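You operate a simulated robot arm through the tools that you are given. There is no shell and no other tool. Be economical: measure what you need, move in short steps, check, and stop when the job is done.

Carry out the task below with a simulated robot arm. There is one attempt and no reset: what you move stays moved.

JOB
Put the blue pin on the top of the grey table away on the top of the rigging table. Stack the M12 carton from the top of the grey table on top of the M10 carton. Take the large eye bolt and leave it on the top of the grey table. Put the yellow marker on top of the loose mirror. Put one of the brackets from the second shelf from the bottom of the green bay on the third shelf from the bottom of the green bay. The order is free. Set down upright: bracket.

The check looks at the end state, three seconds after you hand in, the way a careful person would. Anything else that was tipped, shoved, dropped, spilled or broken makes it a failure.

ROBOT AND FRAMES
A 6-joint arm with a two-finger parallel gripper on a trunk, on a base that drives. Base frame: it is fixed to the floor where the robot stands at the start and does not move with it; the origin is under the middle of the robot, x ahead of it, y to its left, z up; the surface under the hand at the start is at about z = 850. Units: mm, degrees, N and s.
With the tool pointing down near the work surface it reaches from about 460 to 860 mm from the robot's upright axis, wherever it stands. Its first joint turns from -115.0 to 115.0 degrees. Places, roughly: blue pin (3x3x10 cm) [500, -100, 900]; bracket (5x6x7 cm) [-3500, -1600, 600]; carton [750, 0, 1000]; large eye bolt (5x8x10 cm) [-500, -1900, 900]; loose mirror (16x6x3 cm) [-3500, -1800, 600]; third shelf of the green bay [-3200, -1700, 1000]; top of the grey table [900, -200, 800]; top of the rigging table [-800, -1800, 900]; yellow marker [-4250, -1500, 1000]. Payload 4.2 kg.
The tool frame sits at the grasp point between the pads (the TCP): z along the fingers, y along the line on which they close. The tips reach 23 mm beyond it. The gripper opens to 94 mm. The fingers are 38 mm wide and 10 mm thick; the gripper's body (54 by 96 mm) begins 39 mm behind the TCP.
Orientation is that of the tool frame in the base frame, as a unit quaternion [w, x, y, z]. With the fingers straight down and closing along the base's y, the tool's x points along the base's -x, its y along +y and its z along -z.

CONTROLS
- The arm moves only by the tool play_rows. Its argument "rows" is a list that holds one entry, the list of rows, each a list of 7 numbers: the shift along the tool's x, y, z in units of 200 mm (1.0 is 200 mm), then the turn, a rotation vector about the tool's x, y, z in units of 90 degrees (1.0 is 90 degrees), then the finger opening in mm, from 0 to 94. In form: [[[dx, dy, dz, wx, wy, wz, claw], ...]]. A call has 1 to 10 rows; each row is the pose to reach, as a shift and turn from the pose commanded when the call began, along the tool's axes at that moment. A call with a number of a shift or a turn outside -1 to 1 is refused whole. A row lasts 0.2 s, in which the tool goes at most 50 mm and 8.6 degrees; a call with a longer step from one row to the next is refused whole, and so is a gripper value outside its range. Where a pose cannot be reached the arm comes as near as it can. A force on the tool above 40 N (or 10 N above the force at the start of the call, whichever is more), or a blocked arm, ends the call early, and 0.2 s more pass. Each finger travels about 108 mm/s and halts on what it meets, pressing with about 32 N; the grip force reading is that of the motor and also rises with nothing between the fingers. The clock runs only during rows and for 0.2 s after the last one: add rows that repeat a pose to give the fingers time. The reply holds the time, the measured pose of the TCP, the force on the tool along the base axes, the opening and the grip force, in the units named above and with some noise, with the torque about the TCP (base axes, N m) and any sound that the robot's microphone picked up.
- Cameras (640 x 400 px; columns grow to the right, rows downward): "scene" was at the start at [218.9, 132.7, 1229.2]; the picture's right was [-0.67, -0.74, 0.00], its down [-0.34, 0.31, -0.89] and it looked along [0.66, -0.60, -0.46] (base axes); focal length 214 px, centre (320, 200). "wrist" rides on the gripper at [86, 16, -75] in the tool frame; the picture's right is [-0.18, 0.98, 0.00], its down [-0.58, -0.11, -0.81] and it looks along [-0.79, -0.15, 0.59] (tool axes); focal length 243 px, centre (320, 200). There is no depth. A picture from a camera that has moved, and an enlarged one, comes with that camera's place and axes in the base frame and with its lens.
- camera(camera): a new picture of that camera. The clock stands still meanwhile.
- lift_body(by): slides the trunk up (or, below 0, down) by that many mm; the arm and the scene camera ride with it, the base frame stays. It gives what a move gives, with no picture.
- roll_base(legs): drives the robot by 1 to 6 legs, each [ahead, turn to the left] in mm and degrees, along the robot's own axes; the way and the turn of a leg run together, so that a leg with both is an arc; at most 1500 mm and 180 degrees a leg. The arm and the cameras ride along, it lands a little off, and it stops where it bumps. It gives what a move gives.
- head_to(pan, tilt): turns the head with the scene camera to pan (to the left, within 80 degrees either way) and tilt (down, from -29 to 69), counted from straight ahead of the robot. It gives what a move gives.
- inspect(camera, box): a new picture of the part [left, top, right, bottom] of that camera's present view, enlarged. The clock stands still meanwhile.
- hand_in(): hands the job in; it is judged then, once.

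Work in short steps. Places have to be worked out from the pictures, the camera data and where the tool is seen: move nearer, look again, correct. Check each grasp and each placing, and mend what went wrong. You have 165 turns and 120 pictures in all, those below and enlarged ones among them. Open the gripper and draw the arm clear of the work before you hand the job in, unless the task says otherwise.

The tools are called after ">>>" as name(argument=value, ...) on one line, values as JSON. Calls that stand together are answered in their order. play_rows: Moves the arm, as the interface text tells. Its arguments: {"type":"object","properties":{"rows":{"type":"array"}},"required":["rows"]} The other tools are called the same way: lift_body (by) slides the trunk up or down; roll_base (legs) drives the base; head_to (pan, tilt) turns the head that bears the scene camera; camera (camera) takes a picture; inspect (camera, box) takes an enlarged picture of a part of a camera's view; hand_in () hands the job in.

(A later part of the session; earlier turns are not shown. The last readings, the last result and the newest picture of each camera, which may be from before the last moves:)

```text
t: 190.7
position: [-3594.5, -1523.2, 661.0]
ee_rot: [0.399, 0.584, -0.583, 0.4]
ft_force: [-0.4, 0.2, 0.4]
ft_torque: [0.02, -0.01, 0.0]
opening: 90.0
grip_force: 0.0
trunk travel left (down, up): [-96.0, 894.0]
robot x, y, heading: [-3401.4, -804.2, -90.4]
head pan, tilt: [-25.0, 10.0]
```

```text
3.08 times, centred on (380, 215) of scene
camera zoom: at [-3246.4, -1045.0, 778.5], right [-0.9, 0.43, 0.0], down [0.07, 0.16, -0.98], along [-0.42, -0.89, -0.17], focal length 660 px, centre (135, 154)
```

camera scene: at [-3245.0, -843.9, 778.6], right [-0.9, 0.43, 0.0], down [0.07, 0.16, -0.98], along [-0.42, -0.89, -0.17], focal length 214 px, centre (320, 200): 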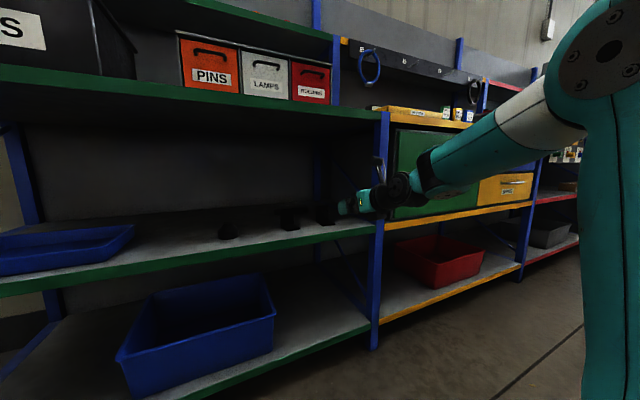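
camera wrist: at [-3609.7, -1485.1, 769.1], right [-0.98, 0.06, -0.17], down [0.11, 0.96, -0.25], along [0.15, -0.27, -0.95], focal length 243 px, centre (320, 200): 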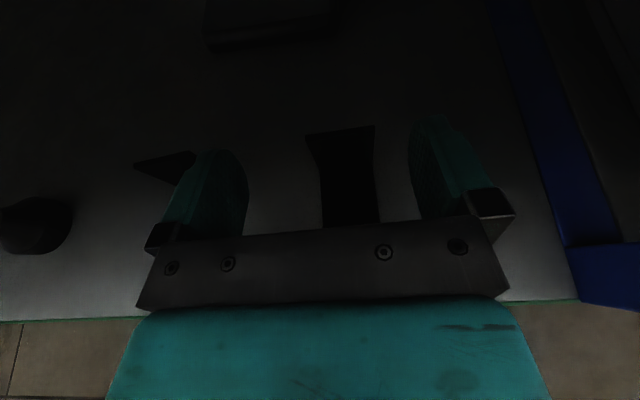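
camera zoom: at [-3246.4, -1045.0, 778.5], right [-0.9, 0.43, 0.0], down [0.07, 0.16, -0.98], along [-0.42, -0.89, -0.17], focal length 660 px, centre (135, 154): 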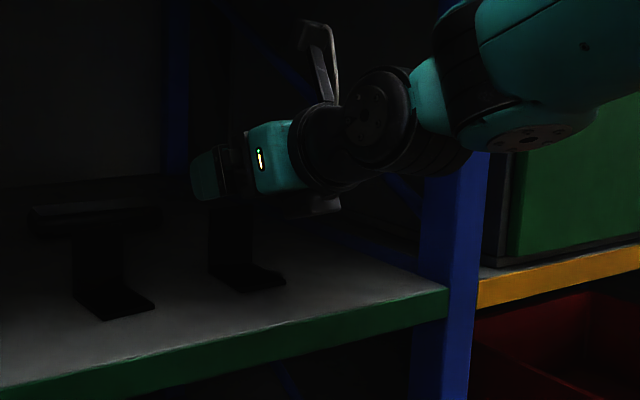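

The plate's top is at (-3603, -1577) and it lies between the open fingers. I'll lower, reach forward and close on it.

>>> play_rows(rows=[[[-0.17, 0.045, 0.065, 0, 0, 0, 90], [-0.34, 0.045, 0.13, 0, 0, 0, 90], [-0.3, 0.045, 0.23, 0, 0, 0, 90], [-0.263, 0.045, 0.332, 0, 0, 0, 90], [-0.263, 0.045, 0.332, 0, 0, 0, 90]]])

>>> camera(camera="wrist")

>>> inspect(camera="scene", box=[280, 150, 480, 280])

```text
t: 191.8
position: [-3603.2, -1566.7, 587.1]
ee_rot: [0.399, 0.585, -0.582, 0.401]
ft_force: [0.6, 0.0, 0.9]
ft_torque: [0.02, 0.01, 0.0]
opening: 89.9
grip_force: 0.0
trunk travel left (down, up): [-96.0, 894.0]
robot x, y, heading: [-3398.7, -806.8, -90.5]
head pan, tilt: [-25.0, 10.0]
```

```text
52 pictures are left
camera wrist: at [-3618.6, -1528.3, 696.0], right [-0.98, 0.06, -0.17], down [0.11, 0.96, -0.25], along [0.15, -0.27, -0.95], focal length 243 px, centre (320, 200)
```

wrist: 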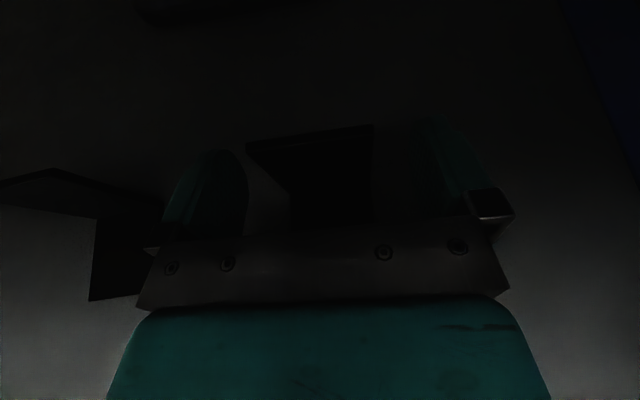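

```text
3.08 times, centred on (380, 215) of scene
camera zoom: at [-3246.5, -1045.0, 778.5], right [-0.9, 0.43, 0.0], down [0.07, 0.16, -0.98], along [-0.42, -0.89, -0.17], focal length 660 px, centre (135, 154)
```

zoom: 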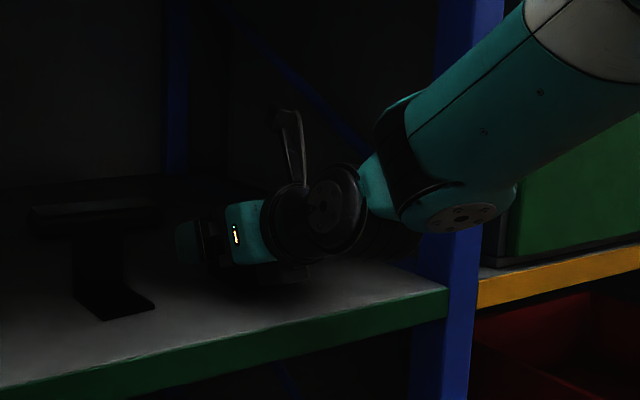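

The bracket is centred between the fingers, so I'll close.

>>> play_rows(rows=[[[0, 0, 0, 0, 0, 0, 75], [0, 0, 0, 0, 0, 0, 60], [0, 0, 0, 0, 0, 0, 45], [0, 0, 0, 0, 0, 0, 35], [0, 0, 0, 0, 0, 0, 35], [0, 0, 0, 0, 0, 0, 35]]])

```text
t: 193.2
position: [-3603.0, -1564.9, 588.0]
ee_rot: [0.399, 0.584, -0.583, 0.4]
ft_force: [-0.4, -1.0, 0.1]
ft_torque: [0.01, -0.05, -0.01]
opening: 49.7
grip_force: 31.5
trunk travel left (down, up): [-96.0, 894.0]
robot x, y, heading: [-3402.7, -807.0, -90.3]
head pan, tilt: [-25.0, 10.0]
```

Gripped at 49.7 mm. I'll lift 70 mm with the trunk and check.

>>> lift_body(by=70)

>>> inspect(camera="scene", box=[280, 120, 480, 290])

```text
t: 194.3
position: [-3604.0, -1566.3, 658.0]
ee_rot: [0.399, 0.584, -0.583, 0.4]
ft_force: [-0.6, 0.2, -1.8]
ft_torque: [-0.02, 0.0, 0.0]
opening: 49.9
grip_force: 31.7
trunk travel left (down, up): [-166.0, 824.0]
robot x, y, heading: [-3399.7, -807.6, -90.4]
head pan, tilt: [-25.0, 10.0]
```

```text
2.35 times, centred on (380, 205) of scene
camera zoom: at [-3246.5, -1045.1, 848.5], right [-0.9, 0.43, 0.0], down [0.07, 0.16, -0.98], along [-0.42, -0.89, -0.17], focal length 505 px, centre (179, 188)
```

zoom: 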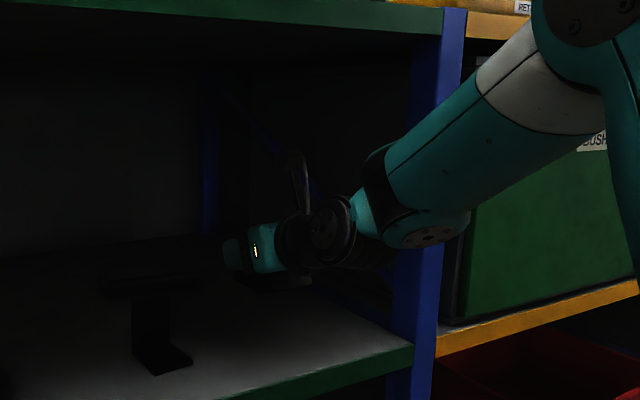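

It is lifted. I'll back out of the shelf and raise to third-shelf height.

>>> roll_base(legs=[[-260, 0]])

>>> lift_body(by=395)

>>> camera(camera="wrist")

>>> camera(camera="scene")

```text
t: 196.2
position: [-3601.5, -1305.7, 658.9]
ee_rot: [0.4, 0.584, -0.583, 0.4]
ft_force: [0.5, 0.8, -2.0]
ft_torque: [0.01, 0.04, 0.0]
opening: 49.7
grip_force: 32.5
trunk travel left (down, up): [-166.0, 824.0]
robot x, y, heading: [-3400.3, -547.2, -90.8]
head pan, tilt: [-25.0, 10.0]
```

```text
t: 200.0
position: [-3601.0, -1305.3, 1053.1]
ee_rot: [0.399, 0.584, -0.583, 0.4]
ft_force: [-0.2, -0.9, -2.1]
ft_torque: [-0.01, -0.01, 0.03]
opening: 49.9
grip_force: 32.1
trunk travel left (down, up): [-561.0, 429.0]
robot x, y, heading: [-3391.9, -548.4, -90.2]
head pan, tilt: [-25.0, 10.0]
```

```text
49 pictures are left
camera wrist: at [-3616.7, -1268.4, 1160.8], right [-0.98, 0.06, -0.17], down [0.11, 0.96, -0.25], along [0.15, -0.27, -0.95], focal length 243 px, centre (320, 200)
```

wrist: 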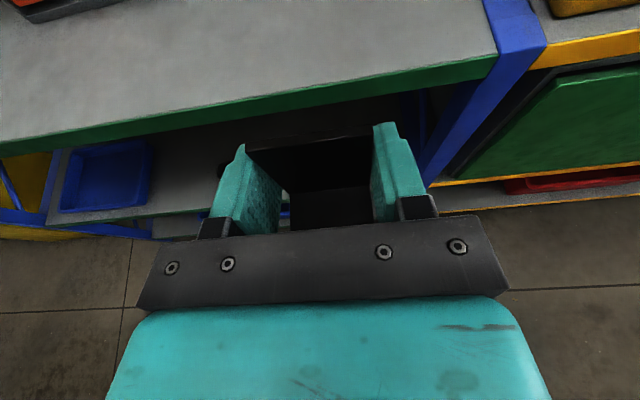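

```text
48 pictures are left
camera scene: at [-3244.6, -785.2, 1243.5], right [-0.9, 0.43, 0.0], down [0.07, 0.16, -0.98], along [-0.42, -0.89, -0.17], focal length 214 px, centre (320, 200)
```

scene: 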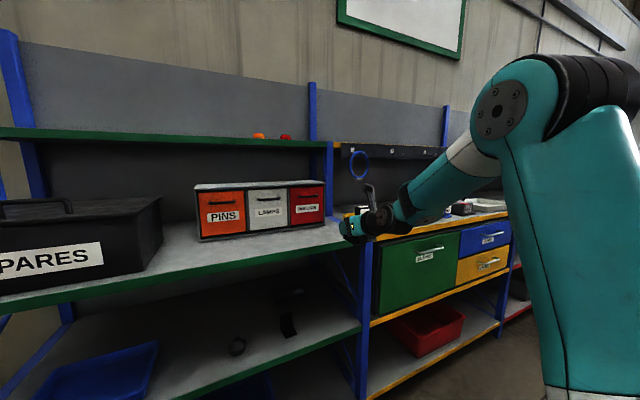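

The bracket is held upright. I'll drive 245 mm forward over the free strip of the third shelf, in front of the drawers.

>>> roll_base(legs=[[245, 0]])

>>> camera(camera="wrist")

>>> inspect(camera="scene", box=[240, 150, 480, 300])

```text
t: 201.8
position: [-3603.2, -1551.1, 1052.8]
ee_rot: [0.399, 0.584, -0.583, 0.399]
ft_force: [0.9, 0.2, -2.3]
ft_torque: [0.01, 0.0, -0.03]
opening: 49.7
grip_force: 31.9
trunk travel left (down, up): [-561.0, 429.0]
robot x, y, heading: [-3398.1, -789.7, -90.3]
head pan, tilt: [-25.0, 10.0]
```

```text
47 pictures are left
camera wrist: at [-3619.1, -1513.3, 1160.8], right [-0.98, 0.07, -0.17], down [0.11, 0.96, -0.25], along [0.15, -0.27, -0.95], focal length 243 px, centre (320, 200)
```

wrist: 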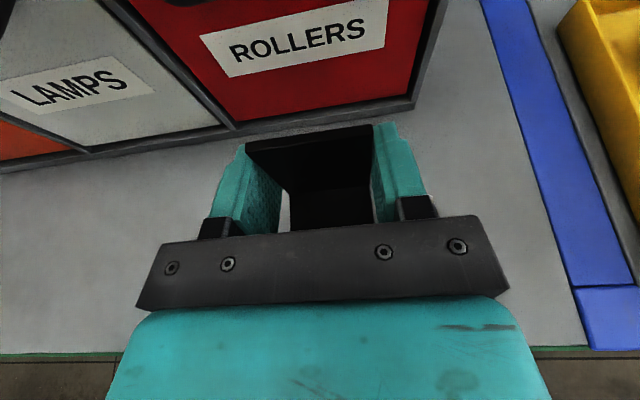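

```text
2.67 times, centred on (360, 225) of scene
camera zoom: at [-3246.7, -1030.4, 1243.5], right [-0.9, 0.43, 0.0], down [0.07, 0.16, -0.98], along [-0.42, -0.89, -0.17], focal length 572 px, centre (213, 133)
```

zoom: 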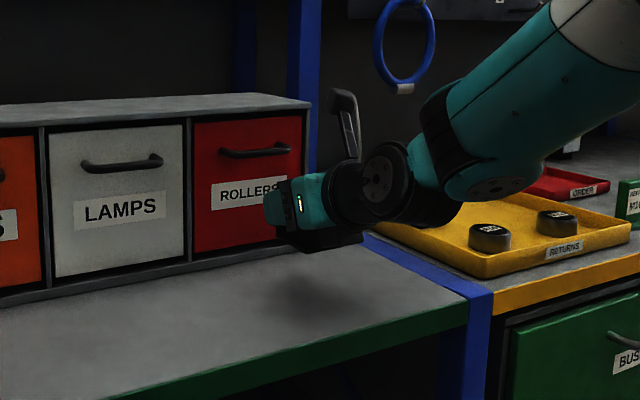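

There is clear space. I'll lower with the trunk, finishing in small steps until contact.

>>> lift_body(by=-45)

>>> lift_body(by=-4)

>>> lift_body(by=-4)

```text
t: 202.7
position: [-3603.2, -1551.1, 1006.9]
ee_rot: [0.399, 0.584, -0.583, 0.4]
ft_force: [0.5, -0.2, -2.7]
ft_torque: [0.01, -0.02, -0.02]
opening: 49.4
grip_force: 32.3
trunk travel left (down, up): [-516.0, 474.0]
robot x, y, heading: [-3399.7, -790.4, -90.5]
head pan, tilt: [-25.0, 10.0]
```

```text
t: 203.2
position: [-3603.8, -1551.2, 1003.4]
ee_rot: [0.399, 0.585, -0.582, 0.4]
ft_force: [0.0, 0.0, -2.3]
ft_torque: [-0.06, 0.03, 0.01]
opening: 49.5
grip_force: 31.5
trunk travel left (down, up): [-512.0, 478.0]
robot x, y, heading: [-3397.3, -790.9, -90.4]
head pan, tilt: [-25.0, 10.0]
```

```text
t: 203.7
position: [-3603.2, -1551.3, 999.6]
ee_rot: [0.398, 0.585, -0.583, 0.4]
ft_force: [-0.2, -0.7, -2.8]
ft_torque: [-0.01, 0.01, 0.0]
opening: 49.6
grip_force: 31.7
trunk travel left (down, up): [-508.0, 482.0]
robot x, y, heading: [-3403.0, -788.8, -90.4]
head pan, tilt: [-25.0, 10.0]
```

>>> lift_body(by=-4)

>>> lift_body(by=-3)

>>> lift_body(by=-3)

```text
t: 204.2
position: [-3604.2, -1552.2, 995.3]
ee_rot: [0.399, 0.584, -0.583, 0.4]
ft_force: [0.0, 0.1, -1.9]
ft_torque: [0.0, 0.0, 0.01]
opening: 49.8
grip_force: 31.6
trunk travel left (down, up): [-504.0, 486.0]
robot x, y, heading: [-3400.9, -792.9, -90.6]
head pan, tilt: [-25.0, 10.0]
```

```text
t: 204.8
position: [-3602.3, -1551.1, 992.5]
ee_rot: [0.399, 0.585, -0.582, 0.4]
ft_force: [0.2, 0.7, -3.1]
ft_torque: [-0.04, 0.02, -0.02]
opening: 50.1
grip_force: 31.9
trunk travel left (down, up): [-501.0, 489.0]
robot x, y, heading: [-3401.5, -788.0, -90.5]
head pan, tilt: [-25.0, 10.0]
```

```text
t: 205.3
position: [-3603.0, -1550.1, 990.7]
ee_rot: [0.399, 0.584, -0.584, 0.399]
ft_force: [0.3, 0.0, -3.0]
ft_torque: [-0.03, 0.0, 0.01]
opening: 49.6
grip_force: 31.5
trunk travel left (down, up): [-498.0, 492.0]
robot x, y, heading: [-3403.3, -791.8, -90.8]
head pan, tilt: [-25.0, 10.0]
```

>>> inspect(camera="scene", box=[320, 200, 420, 270])

>>> lift_body(by=-2)

>>> lift_body(by=-2)

```text
5.71 times, centred on (370, 235) of scene
camera zoom: at [-3246.7, -1030.3, 1180.5], right [-0.9, 0.43, 0.0], down [0.07, 0.16, -0.98], along [-0.42, -0.89, -0.17], focal length 1226 px, centre (34, 0)
```

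zoom: 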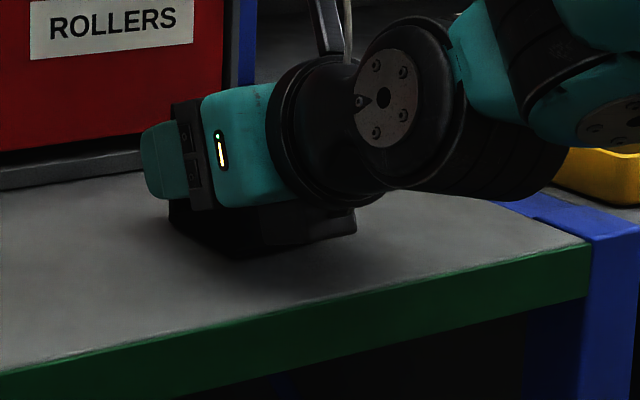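

```text
t: 205.8
position: [-3603.5, -1551.7, 986.5]
ee_rot: [0.4, 0.583, -0.582, 0.4]
ft_force: [-0.7, -0.5, -1.5]
ft_torque: [0.06, -0.01, 0.02]
opening: 49.7
grip_force: 32.2
trunk travel left (down, up): [-496.0, 494.0]
robot x, y, heading: [-3399.5, -791.7, -90.5]
head pan, tilt: [-25.0, 10.0]
```

```text
t: 206.3
position: [-3604.0, -1550.6, 987.9]
ee_rot: [0.401, 0.583, -0.582, 0.401]
ft_force: [-0.6, 0.3, 13.3]
ft_torque: [0.78, -0.13, 0.03]
opening: 49.8
grip_force: 32.2
trunk travel left (down, up): [-494.0, 496.0]
robot x, y, heading: [-3401.9, -793.8, -90.5]
head pan, tilt: [-25.0, 10.0]
```

Contact is at the bracket's front base edge with 16 N. I'll open the fingers slowly so it settles flat.

>>> play_rows(rows=[[[0, 0, 0, 0, 0, 0, 48], [0, 0, 0, 0, 0, 0, 50], [0, 0, 0, 0, 0, 0, 52], [0, 0, 0, 0, 0, 0, 58], [0, 0, 0, 0, 0, 0, 68], [0, 0, 0, 0, 0, 0, 80], [0, 0, 0, 0, 0, 0, 80]]])

>>> camera(camera="wrist")

```text
t: 207.9
position: [-3604.1, -1550.0, 984.2]
ee_rot: [0.399, 0.584, -0.583, 0.399]
ft_force: [-0.4, 0.7, 0.3]
ft_torque: [0.0, 0.01, 0.0]
opening: 80.0
grip_force: 0.0
trunk travel left (down, up): [-494.0, 496.0]
robot x, y, heading: [-3402.4, -791.8, -90.6]
head pan, tilt: [-25.0, 10.0]
```

```text
44 pictures are left
camera wrist: at [-3619.1, -1513.1, 1094.0], right [-0.98, 0.07, -0.17], down [0.11, 0.96, -0.25], along [0.15, -0.27, -0.95], focal length 243 px, centre (320, 200)
```

wrist: 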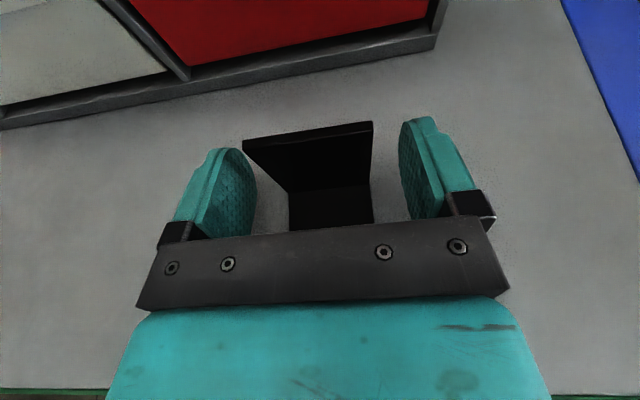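

The bracket stands upright on the third shelf. I'll lift clear, back out, and move over to the yellow bay for the marker.

>>> lift_body(by=120)

>>> roll_base(legs=[[-330, 0], [0, -90], [650, 0], [0, 90]])

>>> head_to(pan=0, tilt=20)

>>> camera(camera="scene")

>>> camera(camera="wrist")

```text
t: 209.4
position: [-3604.6, -1549.8, 1105.3]
ee_rot: [0.399, 0.584, -0.582, 0.4]
ft_force: [0.2, 0.2, -0.2]
ft_torque: [0.03, 0.0, 0.0]
opening: 79.8
grip_force: 0.2
trunk travel left (down, up): [-614.0, 376.0]
robot x, y, heading: [-3398.0, -790.7, -90.6]
head pan, tilt: [-25.0, 10.0]
```

```text
t: 222.5
position: [-4224.1, -1230.0, 1105.9]
ee_rot: [0.391, 0.595, -0.572, 0.407]
ft_force: [1.1, -0.5, 0.1]
ft_torque: [0.02, -0.02, 0.01]
opening: 80.0
grip_force: 0.0
trunk travel left (down, up): [-614.0, 376.0]
robot x, y, heading: [-4051.0, -461.5, -88.1]
head pan, tilt: [-25.0, 10.0]
```

```text
t: 223.4
position: [-4224.0, -1231.1, 1106.3]
ee_rot: [0.391, 0.595, -0.572, 0.407]
ft_force: [0.2, -0.6, -0.3]
ft_torque: [0.0, 0.01, -0.01]
opening: 80.2
grip_force: 0.1
trunk travel left (down, up): [-614.0, 376.0]
robot x, y, heading: [-4050.8, -462.3, -88.3]
head pan, tilt: [0.0, 20.0]
```

```text
43 pictures are left
camera scene: at [-3848.1, -704.3, 1280.3], right [-1.0, -0.03, 0.0], down [-0.01, 0.34, -0.94], along [0.03, -0.94, -0.34], focal length 214 px, centre (320, 200)
```

scene: 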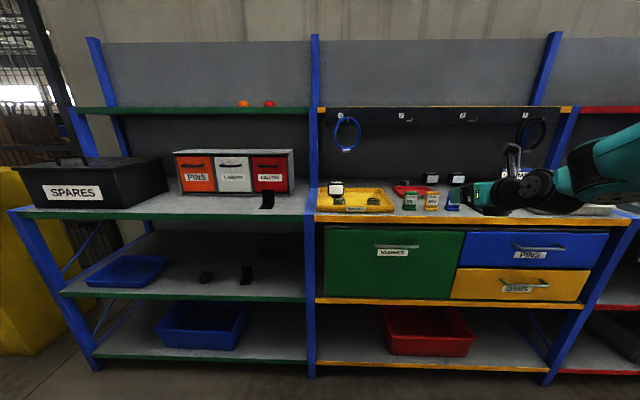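

```text
42 pictures are left
camera wrist: at [-4241.5, -1193.2, 1214.0], right [-0.98, 0.03, -0.17], down [0.07, 0.97, -0.25], along [0.16, -0.26, -0.95], focal length 243 px, centre (320, 200)
```

wrist: 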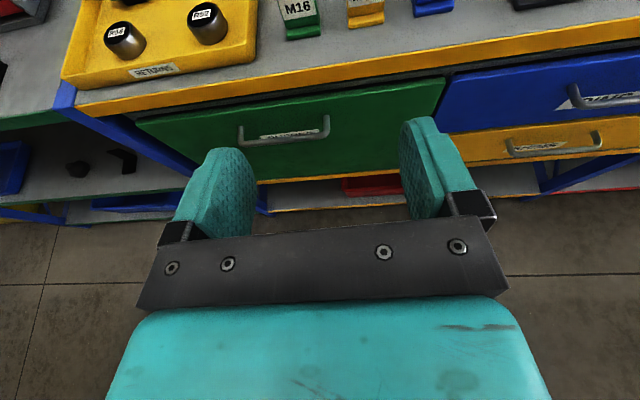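

>>> inspect(camera="scene", box=[380, 165, 500, 235])

>>> inspect(camera="wrist", box=[260, 0, 480, 110])

```text
5.33 times, centred on (440, 200) of scene
camera zoom: at [-3848.1, -704.3, 1280.3], right [-1.0, -0.03, 0.0], down [-0.01, 0.34, -0.94], along [0.03, -0.94, -0.34], focal length 1144 px, centre (-320, 200)
```

zoom: 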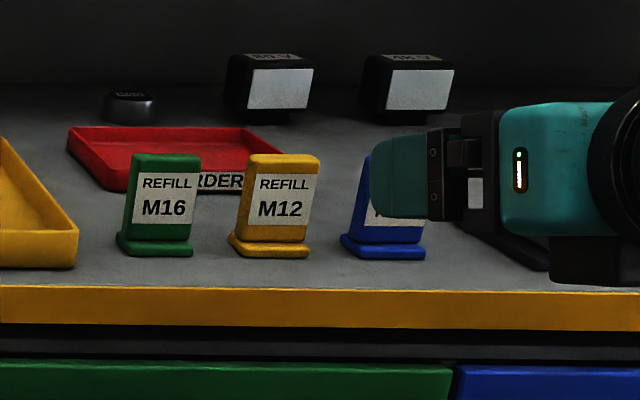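

```text
2.91 times, centred on (370, 55) of wrist
camera zoom: at [-4241.5, -1193.2, 1214.0], right [-0.98, 0.03, -0.17], down [0.07, 0.97, -0.25], along [0.16, -0.26, -0.95], focal length 706 px, centre (174, 622)
```

zoom: 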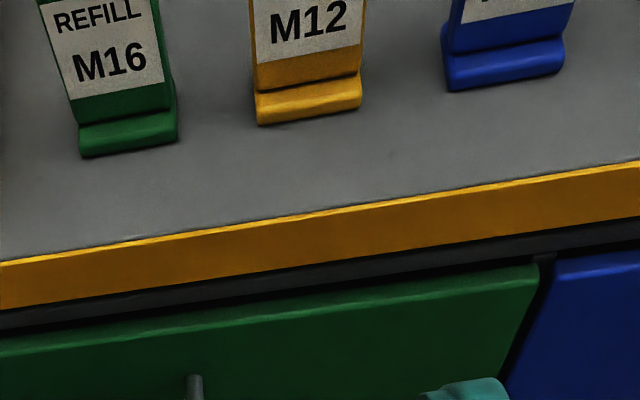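

The yellow M12 refill marker's foot is 49 mm wide, centred at x ≈ -4268, with its front at y ≈ -1516. It stands on z ≈ 941 and its top is near 1020, with 39 mm gaps to its neighbours. I'll correct the heading, drive 235 mm in while above it, and look.

>>> roll_base(legs=[[0, -2], [235, 0]])

>>> camera(camera="wrist")

```text
t: 225.5
position: [-4251.8, -1461.2, 1106.2]
ee_rot: [0.399, 0.584, -0.583, 0.399]
ft_force: [0.2, 0.2, -0.4]
ft_torque: [0.02, -0.02, -0.03]
opening: 80.1
grip_force: 0.1
trunk travel left (down, up): [-614.0, 376.0]
robot x, y, heading: [-4050.3, -698.0, -90.4]
head pan, tilt: [0.0, 20.0]
```

```text
39 pictures are left
camera wrist: at [-4268.4, -1422.7, 1214.0], right [-0.98, 0.06, -0.17], down [0.11, 0.96, -0.25], along [0.15, -0.26, -0.95], focal length 243 px, centre (320, 200)
```

wrist: 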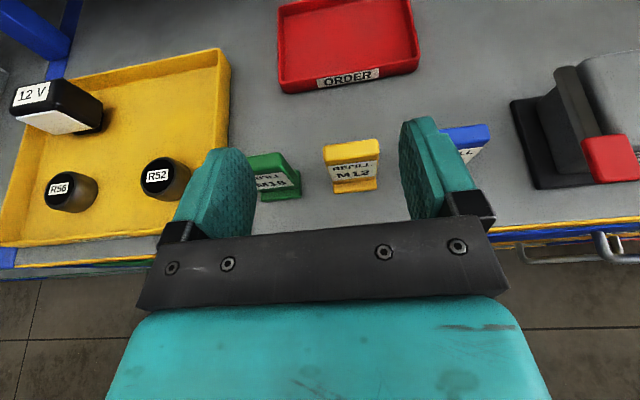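

The card's centre is at (-4269, about -1526). I'll shift the arm over it, then lower partway with the trunk and check.

>>> play_rows(rows=[[[0.053, 0.043, 0.138, 0, 0, 0, 80], [0.106, 0.085, 0.275, 0, 0, 0, 80], [0.106, 0.085, 0.275, 0, 0, 0, 80]]])

>>> lift_body(by=-50)

>>> camera(camera="wrist")

>>> inspect(camera="scene", box=[390, 160, 530, 250])

```text
t: 226.3
position: [-4268.7, -1519.5, 1105.7]
ee_rot: [0.399, 0.584, -0.582, 0.4]
ft_force: [-1.0, 0.4, -0.2]
ft_torque: [0.01, 0.0, 0.01]
opening: 79.9
grip_force: 0.1
trunk travel left (down, up): [-614.0, 376.0]
robot x, y, heading: [-4053.2, -700.2, -90.1]
head pan, tilt: [0.0, 20.0]
```

```text
t: 227.2
position: [-4268.3, -1518.9, 1055.4]
ee_rot: [0.399, 0.584, -0.583, 0.4]
ft_force: [-0.5, -0.2, -0.5]
ft_torque: [0.0, -0.01, 0.02]
opening: 80.1
grip_force: 0.1
trunk travel left (down, up): [-564.0, 426.0]
robot x, y, heading: [-4047.4, -702.6, -90.3]
head pan, tilt: [0.0, 20.0]
```

```text
38 pictures are left
camera wrist: at [-4285.2, -1481.1, 1163.8], right [-0.98, 0.06, -0.17], down [0.11, 0.96, -0.25], along [0.15, -0.27, -0.95], focal length 243 px, centre (320, 200)
```

wrist: 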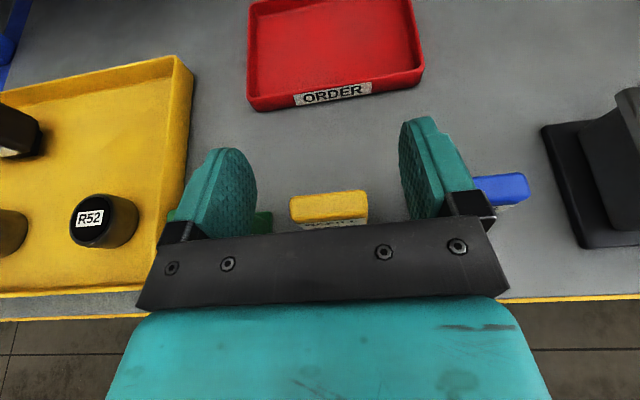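

```text
4.44 times, centred on (460, 205) of scene
camera zoom: at [-3857.9, -948.0, 1230.2], right [-1.0, 0.01, 0.0], down [0.0, 0.34, -0.94], along [-0.01, -0.94, -0.34], focal length 953 px, centre (-302, 178)
```

zoom: 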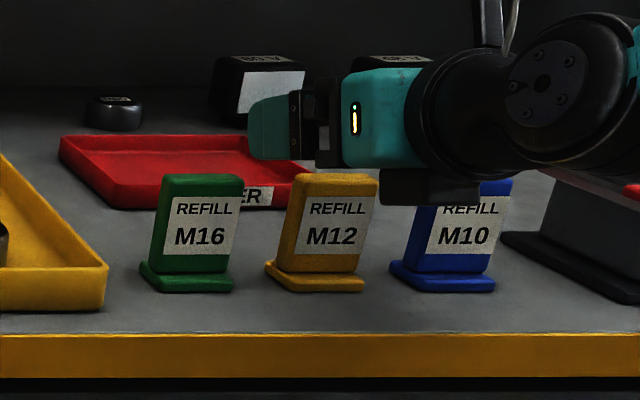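

The card is 18 mm thick and centred at (-4267, -1517), right at the TCP. I'll lower 71 mm and close.

>>> lift_body(by=-71)

>>> play_rows(rows=[[[0, 0, 0, 0, 0, 0, 68], [0, 0, 0, 0, 0, 0, 56], [0, 0, 0, 0, 0, 0, 44], [0, 0, 0, 0, 0, 0, 34], [0, 0, 0, 0, 0, 0, 34], [0, 0, 0, 0, 0, 0, 34]]])

>>> inspect(camera="scene", box=[390, 140, 530, 240])

```text
t: 228.3
position: [-4269.4, -1518.3, 984.4]
ee_rot: [0.399, 0.584, -0.583, 0.4]
ft_force: [0.0, 0.2, 0.2]
ft_torque: [-0.01, -0.01, -0.04]
opening: 80.2
grip_force: 0.0
trunk travel left (down, up): [-493.0, 497.0]
robot x, y, heading: [-4049.8, -701.6, -90.3]
head pan, tilt: [0.0, 20.0]
```

```text
t: 229.7
position: [-4270.6, -1518.2, 984.1]
ee_rot: [0.399, 0.584, -0.582, 0.4]
ft_force: [0.0, 0.1, 1.4]
ft_torque: [0.0, 0.07, 0.02]
opening: 47.3
grip_force: 31.2
trunk travel left (down, up): [-493.0, 497.0]
robot x, y, heading: [-4044.3, -702.1, -90.2]
head pan, tilt: [0.0, 20.0]
```

```text
4.00 times, centred on (460, 190) of scene
camera zoom: at [-3857.8, -947.9, 1159.3], right [-1.0, 0.01, 0.0], down [0.0, 0.34, -0.94], along [-0.01, -0.94, -0.34], focal length 858 px, centre (-240, 240)
```

zoom: 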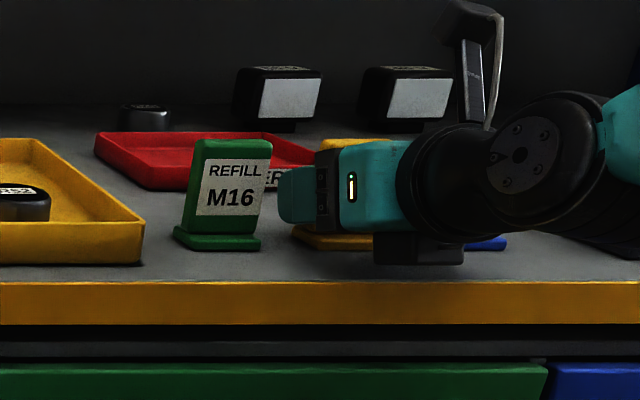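

Gripped at 47 mm. I'll lift 130 mm and check the marker and its neighbours.

>>> lift_body(by=130)

>>> inspect(camera="scene", box=[390, 160, 550, 280])

```text
t: 231.3
position: [-4268.7, -1517.6, 1114.7]
ee_rot: [0.399, 0.584, -0.582, 0.4]
ft_force: [0.7, 0.5, 0.0]
ft_torque: [0.04, -0.01, 0.0]
opening: 47.2
grip_force: 32.0
trunk travel left (down, up): [-623.0, 367.0]
robot x, y, heading: [-4054.1, -700.6, -90.5]
head pan, tilt: [0.0, 20.0]
```

```text
3.33 times, centred on (470, 220) of scene
camera zoom: at [-3857.9, -948.0, 1289.2], right [-1.0, 0.01, 0.0], down [0.0, 0.34, -0.94], along [-0.01, -0.94, -0.34], focal length 715 px, centre (-180, 133)
```

zoom: 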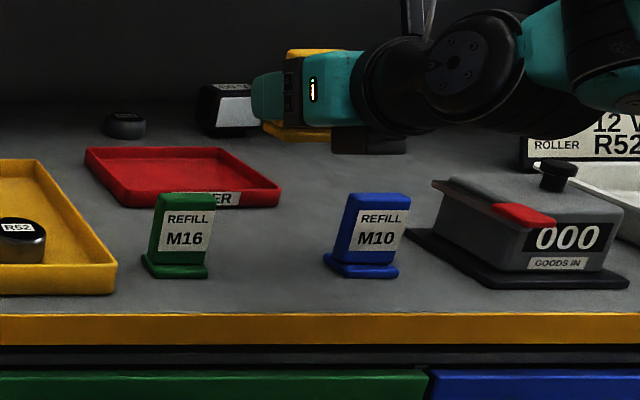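

The marker is held and its neighbours are untouched. I'll back out and move in front of the green bay for the mirror, at x ≈ -3535.

>>> roll_base(legs=[[-320, 0], [0, 90], [735, 0], [0, -90]])

>>> lift_body(by=-400)

>>> head_to(pan=-10, tilt=15)

>>> camera(camera="scene")

```text
t: 244.7
position: [-3553.3, -1210.3, 1113.6]
ee_rot: [-0.404, -0.577, 0.59, -0.395]
ft_force: [-0.4, -0.2, -1.3]
ft_torque: [0.01, 0.01, -0.05]
opening: 47.0
grip_force: 31.8
trunk travel left (down, up): [-623.0, 367.0]
robot x, y, heading: [-3315.1, -399.2, -91.9]
head pan, tilt: [0.0, 20.0]
```

```text
t: 248.5
position: [-3552.6, -1211.0, 714.7]
ee_rot: [-0.404, -0.578, 0.589, -0.396]
ft_force: [-0.2, -0.4, -1.0]
ft_torque: [0.0, -0.02, 0.01]
opening: 47.3
grip_force: 32.2
trunk travel left (down, up): [-223.0, 767.0]
robot x, y, heading: [-3312.4, -397.2, -92.1]
head pan, tilt: [0.0, 20.0]
```

```text
t: 249.2
position: [-3551.8, -1212.7, 714.0]
ee_rot: [-0.404, -0.577, 0.59, -0.395]
ft_force: [0.0, 0.3, -0.1]
ft_torque: [0.0, 0.02, 0.01]
opening: 47.2
grip_force: 32.3
trunk travel left (down, up): [-223.0, 767.0]
robot x, y, heading: [-3313.9, -398.0, -91.7]
head pan, tilt: [-10.0, 15.0]
```

```text
34 pictures are left
camera scene: at [-3143.1, -649.7, 897.4], right [-0.98, 0.2, 0.0], down [0.05, 0.25, -0.97], along [-0.2, -0.95, -0.26], focal length 214 px, centre (320, 200)
```

scene: 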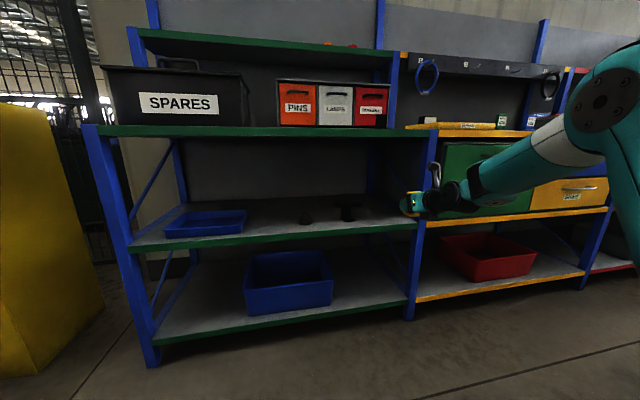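

>>> roll_base(legs=[[0, 1.8]])

>>> inspect(camera="scene", box=[290, 170, 450, 260])

```text
t: 250.0
position: [-3527.0, -1219.5, 714.4]
ee_rot: [0.398, 0.586, -0.58, 0.402]
ft_force: [0.0, -0.4, -0.5]
ft_torque: [-0.03, -0.01, 0.03]
opening: 47.2
grip_force: 31.5
trunk travel left (down, up): [-223.0, 767.0]
robot x, y, heading: [-3317.9, -401.8, -90.1]
head pan, tilt: [-10.0, 15.0]
```

```text
4.00 times, centred on (370, 215) of scene
camera zoom: at [-3135.3, -644.2, 897.4], right [-0.98, 0.17, 0.0], down [0.04, 0.26, -0.97], along [-0.17, -0.95, -0.26], focal length 858 px, centre (120, 140)
```

zoom: 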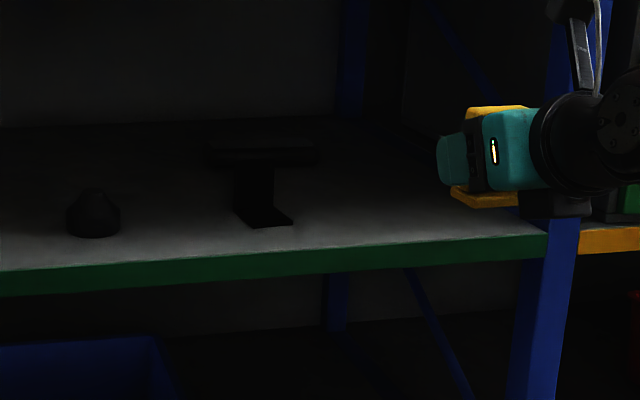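

The mirror's centre is at about (-3534, -1757), top near 580, with the other bracket in front-left of it, clear of my path. I'll lower a little and drive in 440 mm.

>>> lift_body(by=-48)

>>> roll_base(legs=[[250, 0]])

>>> camera(camera="wrist")

>>> camera(camera="scene")

```text
t: 250.9
position: [-3526.8, -1217.1, 665.0]
ee_rot: [0.398, 0.586, -0.58, 0.402]
ft_force: [0.5, 0.3, -0.1]
ft_torque: [0.0, -0.04, 0.01]
opening: 47.2
grip_force: 32.3
trunk travel left (down, up): [-175.0, 815.0]
robot x, y, heading: [-3314.3, -398.4, -90.2]
head pan, tilt: [-10.0, 15.0]
```

```text
t: 252.7
position: [-3525.2, -1471.1, 666.5]
ee_rot: [0.397, 0.587, -0.579, 0.402]
ft_force: [-0.3, -0.2, -0.4]
ft_torque: [0.0, -0.01, 0.02]
opening: 47.4
grip_force: 32.1
trunk travel left (down, up): [-175.0, 815.0]
robot x, y, heading: [-3314.6, -652.0, -90.0]
head pan, tilt: [-10.0, 15.0]
```

```text
32 pictures are left
camera wrist: at [-3541.8, -1433.9, 774.7], right [-0.98, 0.06, -0.17], down [0.1, 0.96, -0.25], along [0.15, -0.26, -0.95], focal length 243 px, centre (320, 200)
```

wrist: 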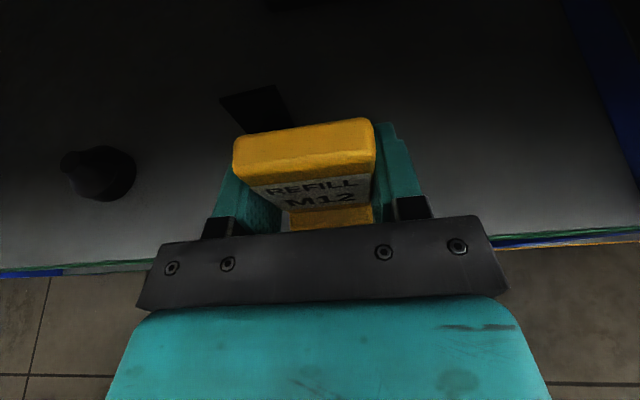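

```text
31 pictures are left
camera scene: at [-3134.7, -896.3, 849.4], right [-0.99, 0.17, 0.0], down [0.04, 0.26, -0.97], along [-0.17, -0.95, -0.26], focal length 214 px, centre (320, 200)
```

scene: 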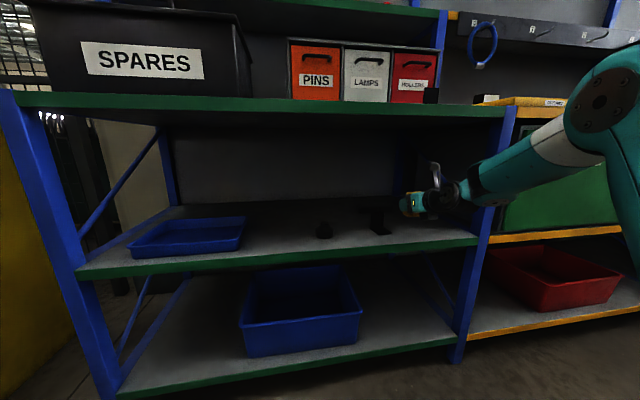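

The other bracket's top spans x -3441 to -3491. I'll shift 15 mm away from it, lower 15 mm for clearance from the shelf above, and drive in further.

>>> play_rows(rows=[[[0, 0.04, 0, 0, 0, 0, 34], [0, 0.075, 0, 0, 0, 0, 34], [0, 0.075, 0, 0, 0, 0, 34]]])

>>> lift_body(by=-15)

>>> roll_base(legs=[[190, 0]])

>>> camera(camera="wrist")

>>> camera(camera="scene")

```text
t: 253.5
position: [-3540.6, -1472.0, 666.4]
ee_rot: [0.396, 0.588, -0.579, 0.402]
ft_force: [0.4, -0.2, -0.6]
ft_torque: [-0.02, 0.02, -0.01]
opening: 47.2
grip_force: 32.1
trunk travel left (down, up): [-175.0, 815.0]
robot x, y, heading: [-3315.0, -653.8, -89.8]
head pan, tilt: [-10.0, 15.0]
```

```text
t: 254.2
position: [-3541.8, -1471.5, 652.5]
ee_rot: [0.397, 0.587, -0.58, 0.402]
ft_force: [0.3, -0.9, -0.4]
ft_torque: [0.03, 0.0, 0.02]
opening: 47.1
grip_force: 31.2
trunk travel left (down, up): [-160.0, 830.0]
robot x, y, heading: [-3309.9, -650.8, -89.8]
head pan, tilt: [-10.0, 15.0]
```

```text
t: 255.7
position: [-3539.4, -1660.9, 651.9]
ee_rot: [0.397, 0.587, -0.581, 0.401]
ft_force: [-0.2, 0.3, -1.1]
ft_torque: [-0.01, 0.02, -0.02]
opening: 47.0
grip_force: 31.6
trunk travel left (down, up): [-160.0, 830.0]
robot x, y, heading: [-3315.0, -840.4, -89.7]
head pan, tilt: [-10.0, 15.0]
```

```text
30 pictures are left
camera wrist: at [-3556.4, -1624.0, 759.9], right [-0.98, 0.06, -0.17], down [0.1, 0.96, -0.25], along [0.15, -0.26, -0.95], focal length 243 px, centre (320, 200)
```

wrist: 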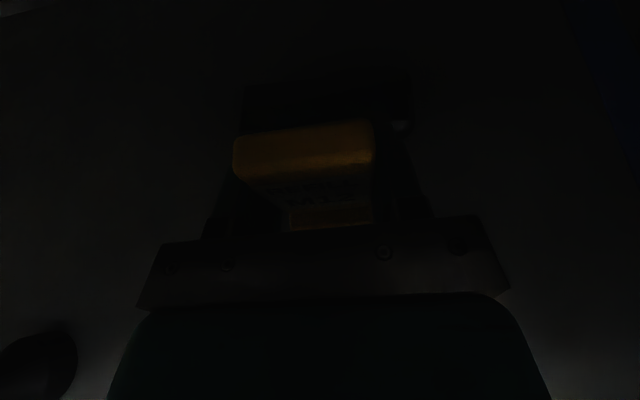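

```text
29 pictures are left
camera scene: at [-3134.3, -1086.6, 834.4], right [-0.99, 0.17, 0.0], down [0.04, 0.26, -0.97], along [-0.17, -0.95, -0.26], focal length 214 px, centre (320, 200)
```

scene: 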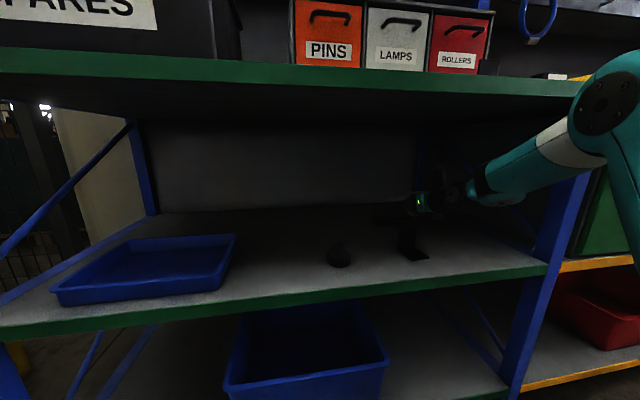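

The mirror top spans y ≈ -1720 to -1785 and x ≈ -3463 to -3610, so its centre is about (-3536, -1753). I'll drive the remaining 92 mm.

>>> roll_base(legs=[[92, 0]])

>>> inspect(camera="wrist", box=[200, 60, 460, 240])

>>> inspect(camera="scene", box=[350, 120, 570, 280])

```text
t: 256.8
position: [-3540.8, -1751.9, 652.4]
ee_rot: [0.397, 0.587, -0.58, 0.402]
ft_force: [0.8, -0.9, 0.1]
ft_torque: [0.0, -0.02, 0.05]
opening: 47.1
grip_force: 32.3
trunk travel left (down, up): [-160.0, 830.0]
robot x, y, heading: [-3315.2, -936.5, -90.0]
head pan, tilt: [-10.0, 15.0]
```

```text
2.22 times, centred on (330, 150) of wrist
camera zoom: at [-3556.1, -1715.5, 759.9], right [-0.98, 0.06, -0.17], down [0.1, 0.96, -0.25], along [0.15, -0.26, -0.95], focal length 539 px, centre (298, 311)
```

zoom: 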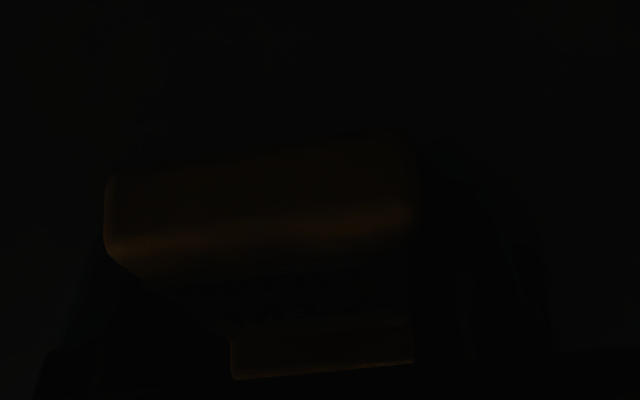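

```text
2.50 times, centred on (460, 200) of scene
camera zoom: at [-3134.1, -1178.1, 834.4], right [-0.99, 0.17, 0.0], down [0.04, 0.26, -0.97], along [-0.17, -0.95, -0.26], focal length 536 px, centre (-30, 200)
```

zoom: 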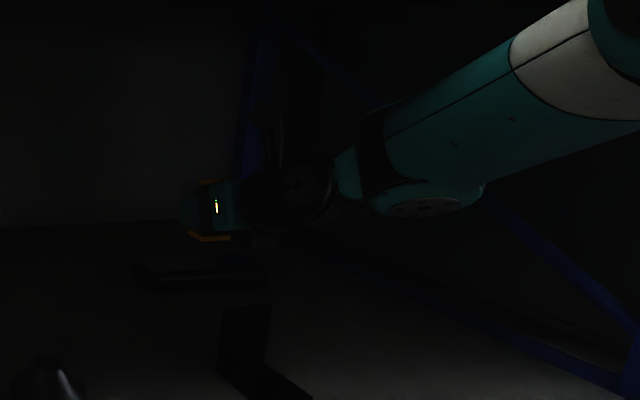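

It is dark, but geometry puts the marker directly over the mirror, about 28 mm above it. I'll lower gently with force checks.

>>> lift_body(by=-20)

>>> lift_body(by=-4)

>>> lift_body(by=-3)

```text
t: 257.5
position: [-3540.4, -1751.8, 632.9]
ee_rot: [0.397, 0.587, -0.58, 0.402]
ft_force: [0.0, -0.5, 0.3]
ft_torque: [-0.02, -0.03, 0.03]
opening: 47.0
grip_force: 32.1
trunk travel left (down, up): [-140.0, 850.0]
robot x, y, heading: [-3312.8, -935.0, -90.0]
head pan, tilt: [-10.0, 15.0]
```

```text
t: 258.0
position: [-3540.8, -1753.5, 626.8]
ee_rot: [0.397, 0.587, -0.58, 0.402]
ft_force: [1.1, -0.5, 0.5]
ft_torque: [0.0, 0.0, -0.01]
opening: 47.1
grip_force: 32.3
trunk travel left (down, up): [-136.0, 854.0]
robot x, y, heading: [-3313.2, -935.0, -89.8]
head pan, tilt: [-10.0, 15.0]
```

```text
t: 258.5
position: [-3540.2, -1752.5, 625.7]
ee_rot: [0.397, 0.587, -0.58, 0.402]
ft_force: [0.8, 0.1, -1.1]
ft_torque: [0.0, -0.01, -0.01]
opening: 47.3
grip_force: 32.1
trunk travel left (down, up): [-133.0, 857.0]
robot x, y, heading: [-3312.2, -934.5, -90.0]
head pan, tilt: [-10.0, 15.0]
```

>>> lift_body(by=-3)

>>> lift_body(by=-2)

>>> lift_body(by=-2)

```text
t: 259.1
position: [-3539.8, -1752.9, 621.2]
ee_rot: [0.397, 0.587, -0.579, 0.402]
ft_force: [-0.3, 0.1, 0.9]
ft_torque: [0.01, 0.0, 0.0]
opening: 47.0
grip_force: 32.0
trunk travel left (down, up): [-130.0, 860.0]
robot x, y, heading: [-3310.5, -934.1, -89.8]
head pan, tilt: [-10.0, 15.0]
```

```text
t: 259.6
position: [-3539.7, -1753.0, 618.6]
ee_rot: [0.398, 0.586, -0.58, 0.401]
ft_force: [-0.6, -0.2, 0.6]
ft_torque: [0.01, -0.03, -0.02]
opening: 47.0
grip_force: 32.5
trunk travel left (down, up): [-128.0, 862.0]
robot x, y, heading: [-3313.3, -935.0, -89.7]
head pan, tilt: [-10.0, 15.0]
```

```text
t: 260.1
position: [-3540.1, -1753.2, 617.4]
ee_rot: [0.397, 0.587, -0.58, 0.402]
ft_force: [0.0, 0.3, 0.2]
ft_torque: [0.0, 0.0, -0.01]
opening: 47.1
grip_force: 31.5
trunk travel left (down, up): [-126.0, 864.0]
robot x, y, heading: [-3310.8, -933.3, -90.0]
head pan, tilt: [-10.0, 15.0]
```

>>> lift_body(by=-2)

>>> lift_body(by=-2)

>>> inspect(camera="scene", box=[380, 170, 480, 250])

```text
t: 260.6
position: [-3540.3, -1752.4, 614.7]
ee_rot: [0.397, 0.587, -0.58, 0.402]
ft_force: [0.3, -0.4, -0.3]
ft_torque: [-0.01, -0.01, 0.0]
opening: 47.2
grip_force: 31.9
trunk travel left (down, up): [-124.0, 866.0]
robot x, y, heading: [-3313.8, -934.5, -89.7]
head pan, tilt: [-10.0, 15.0]
```

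```text
t: 261.1
position: [-3539.4, -1752.6, 615.0]
ee_rot: [0.398, 0.586, -0.579, 0.402]
ft_force: [-0.5, -0.2, 5.7]
ft_torque: [-0.05, -0.02, -0.04]
opening: 47.4
grip_force: 31.9
trunk travel left (down, up): [-122.0, 868.0]
robot x, y, heading: [-3310.6, -935.2, -90.2]
head pan, tilt: [-10.0, 15.0]
```

```text
5.00 times, centred on (430, 210) of scene
camera zoom: at [-3134.0, -1177.9, 796.5], right [-0.99, 0.17, 0.0], down [0.04, 0.25, -0.97], along [-0.17, -0.95, -0.26], focal length 1072 px, centre (-230, 150)
```

zoom: 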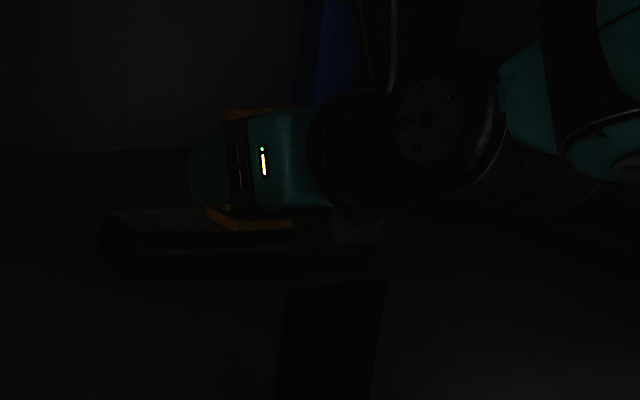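

It has made contact at 6 N, centred under the marker, and the foot sits within the mirror's top. I'll release slowly.

>>> play_rows(rows=[[[0, 0, 0, 0, 0, 0, 45], [0, 0, 0, 0, 0, 0, 48], [0, 0, 0, 0, 0, 0, 50], [0, 0, 0, 0, 0, 0, 55], [0, 0, 0, 0, 0, 0, 62], [0, 0, 0, 0, 0, 0, 70], [0, 0, 0, 0, 0, 0, 70]]])

>>> inspect(camera="scene", box=[380, 170, 480, 250])

```text
t: 262.7
position: [-3538.9, -1752.7, 613.2]
ee_rot: [0.397, 0.587, -0.579, 0.403]
ft_force: [-0.3, 0.1, 0.4]
ft_torque: [0.02, -0.01, 0.02]
opening: 69.9
grip_force: 0.1
trunk travel left (down, up): [-122.0, 868.0]
robot x, y, heading: [-3315.9, -933.3, -90.0]
head pan, tilt: [-10.0, 15.0]
```

```text
5.00 times, centred on (430, 210) of scene
camera zoom: at [-3134.1, -1178.1, 796.4], right [-0.99, 0.17, 0.0], down [0.04, 0.26, -0.97], along [-0.17, -0.95, -0.26], focal length 1072 px, centre (-230, 150)
```

zoom: 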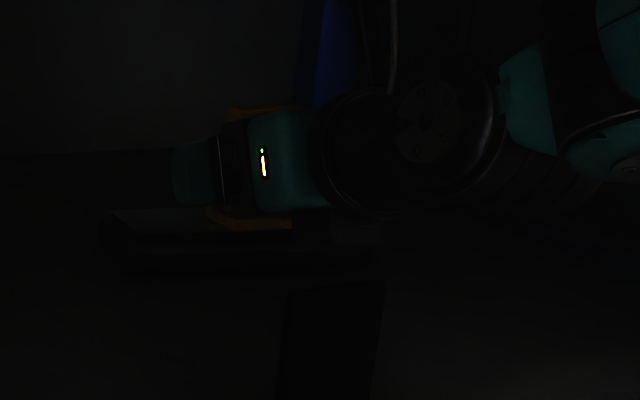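

The marker stands free. I'll raise 42 mm to clear the bracket and back out.

>>> lift_body(by=42)

>>> roll_base(legs=[[-500, 0]])

>>> inspect(camera="scene", box=[300, 170, 460, 260])

>>> camera(camera="scene")

```text
t: 263.6
position: [-3539.9, -1752.3, 656.1]
ee_rot: [0.398, 0.587, -0.58, 0.401]
ft_force: [0.3, 0.9, 0.9]
ft_torque: [0.01, 0.02, 0.02]
opening: 69.6
grip_force: 0.1
trunk travel left (down, up): [-164.0, 826.0]
robot x, y, heading: [-3313.9, -933.5, -89.7]
head pan, tilt: [-10.0, 15.0]
```

```text
t: 266.5
position: [-3537.7, -1252.9, 655.1]
ee_rot: [0.396, 0.589, -0.579, 0.403]
ft_force: [0.0, 0.1, 0.5]
ft_torque: [0.02, -0.03, -0.02]
opening: 70.0
grip_force: 0.0
trunk travel left (down, up): [-164.0, 826.0]
robot x, y, heading: [-3316.9, -426.4, -89.4]
head pan, tilt: [-10.0, 15.0]
```

```text
4.00 times, centred on (380, 215) of scene
camera zoom: at [-3135.2, -676.2, 838.4], right [-0.99, 0.17, 0.0], down [0.04, 0.26, -0.97], along [-0.16, -0.95, -0.26], focal length 858 px, centre (80, 140)
```

zoom: 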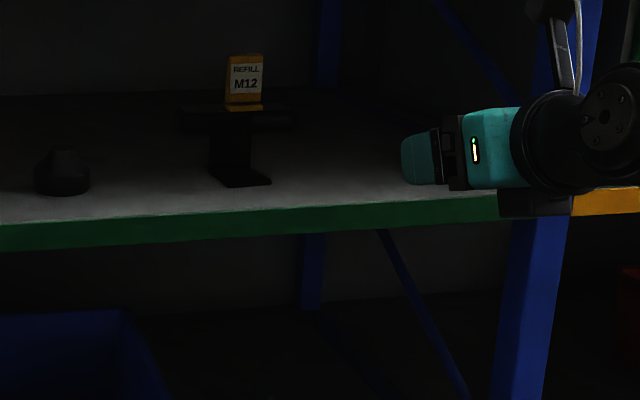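

```text
23 pictures are left
camera scene: at [-3135.2, -676.2, 838.4], right [-0.99, 0.17, 0.0], down [0.04, 0.26, -0.97], along [-0.16, -0.95, -0.26], focal length 214 px, centre (320, 200)
```

scene: 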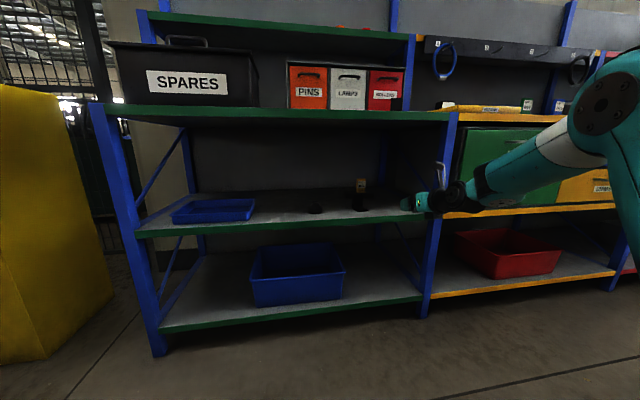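

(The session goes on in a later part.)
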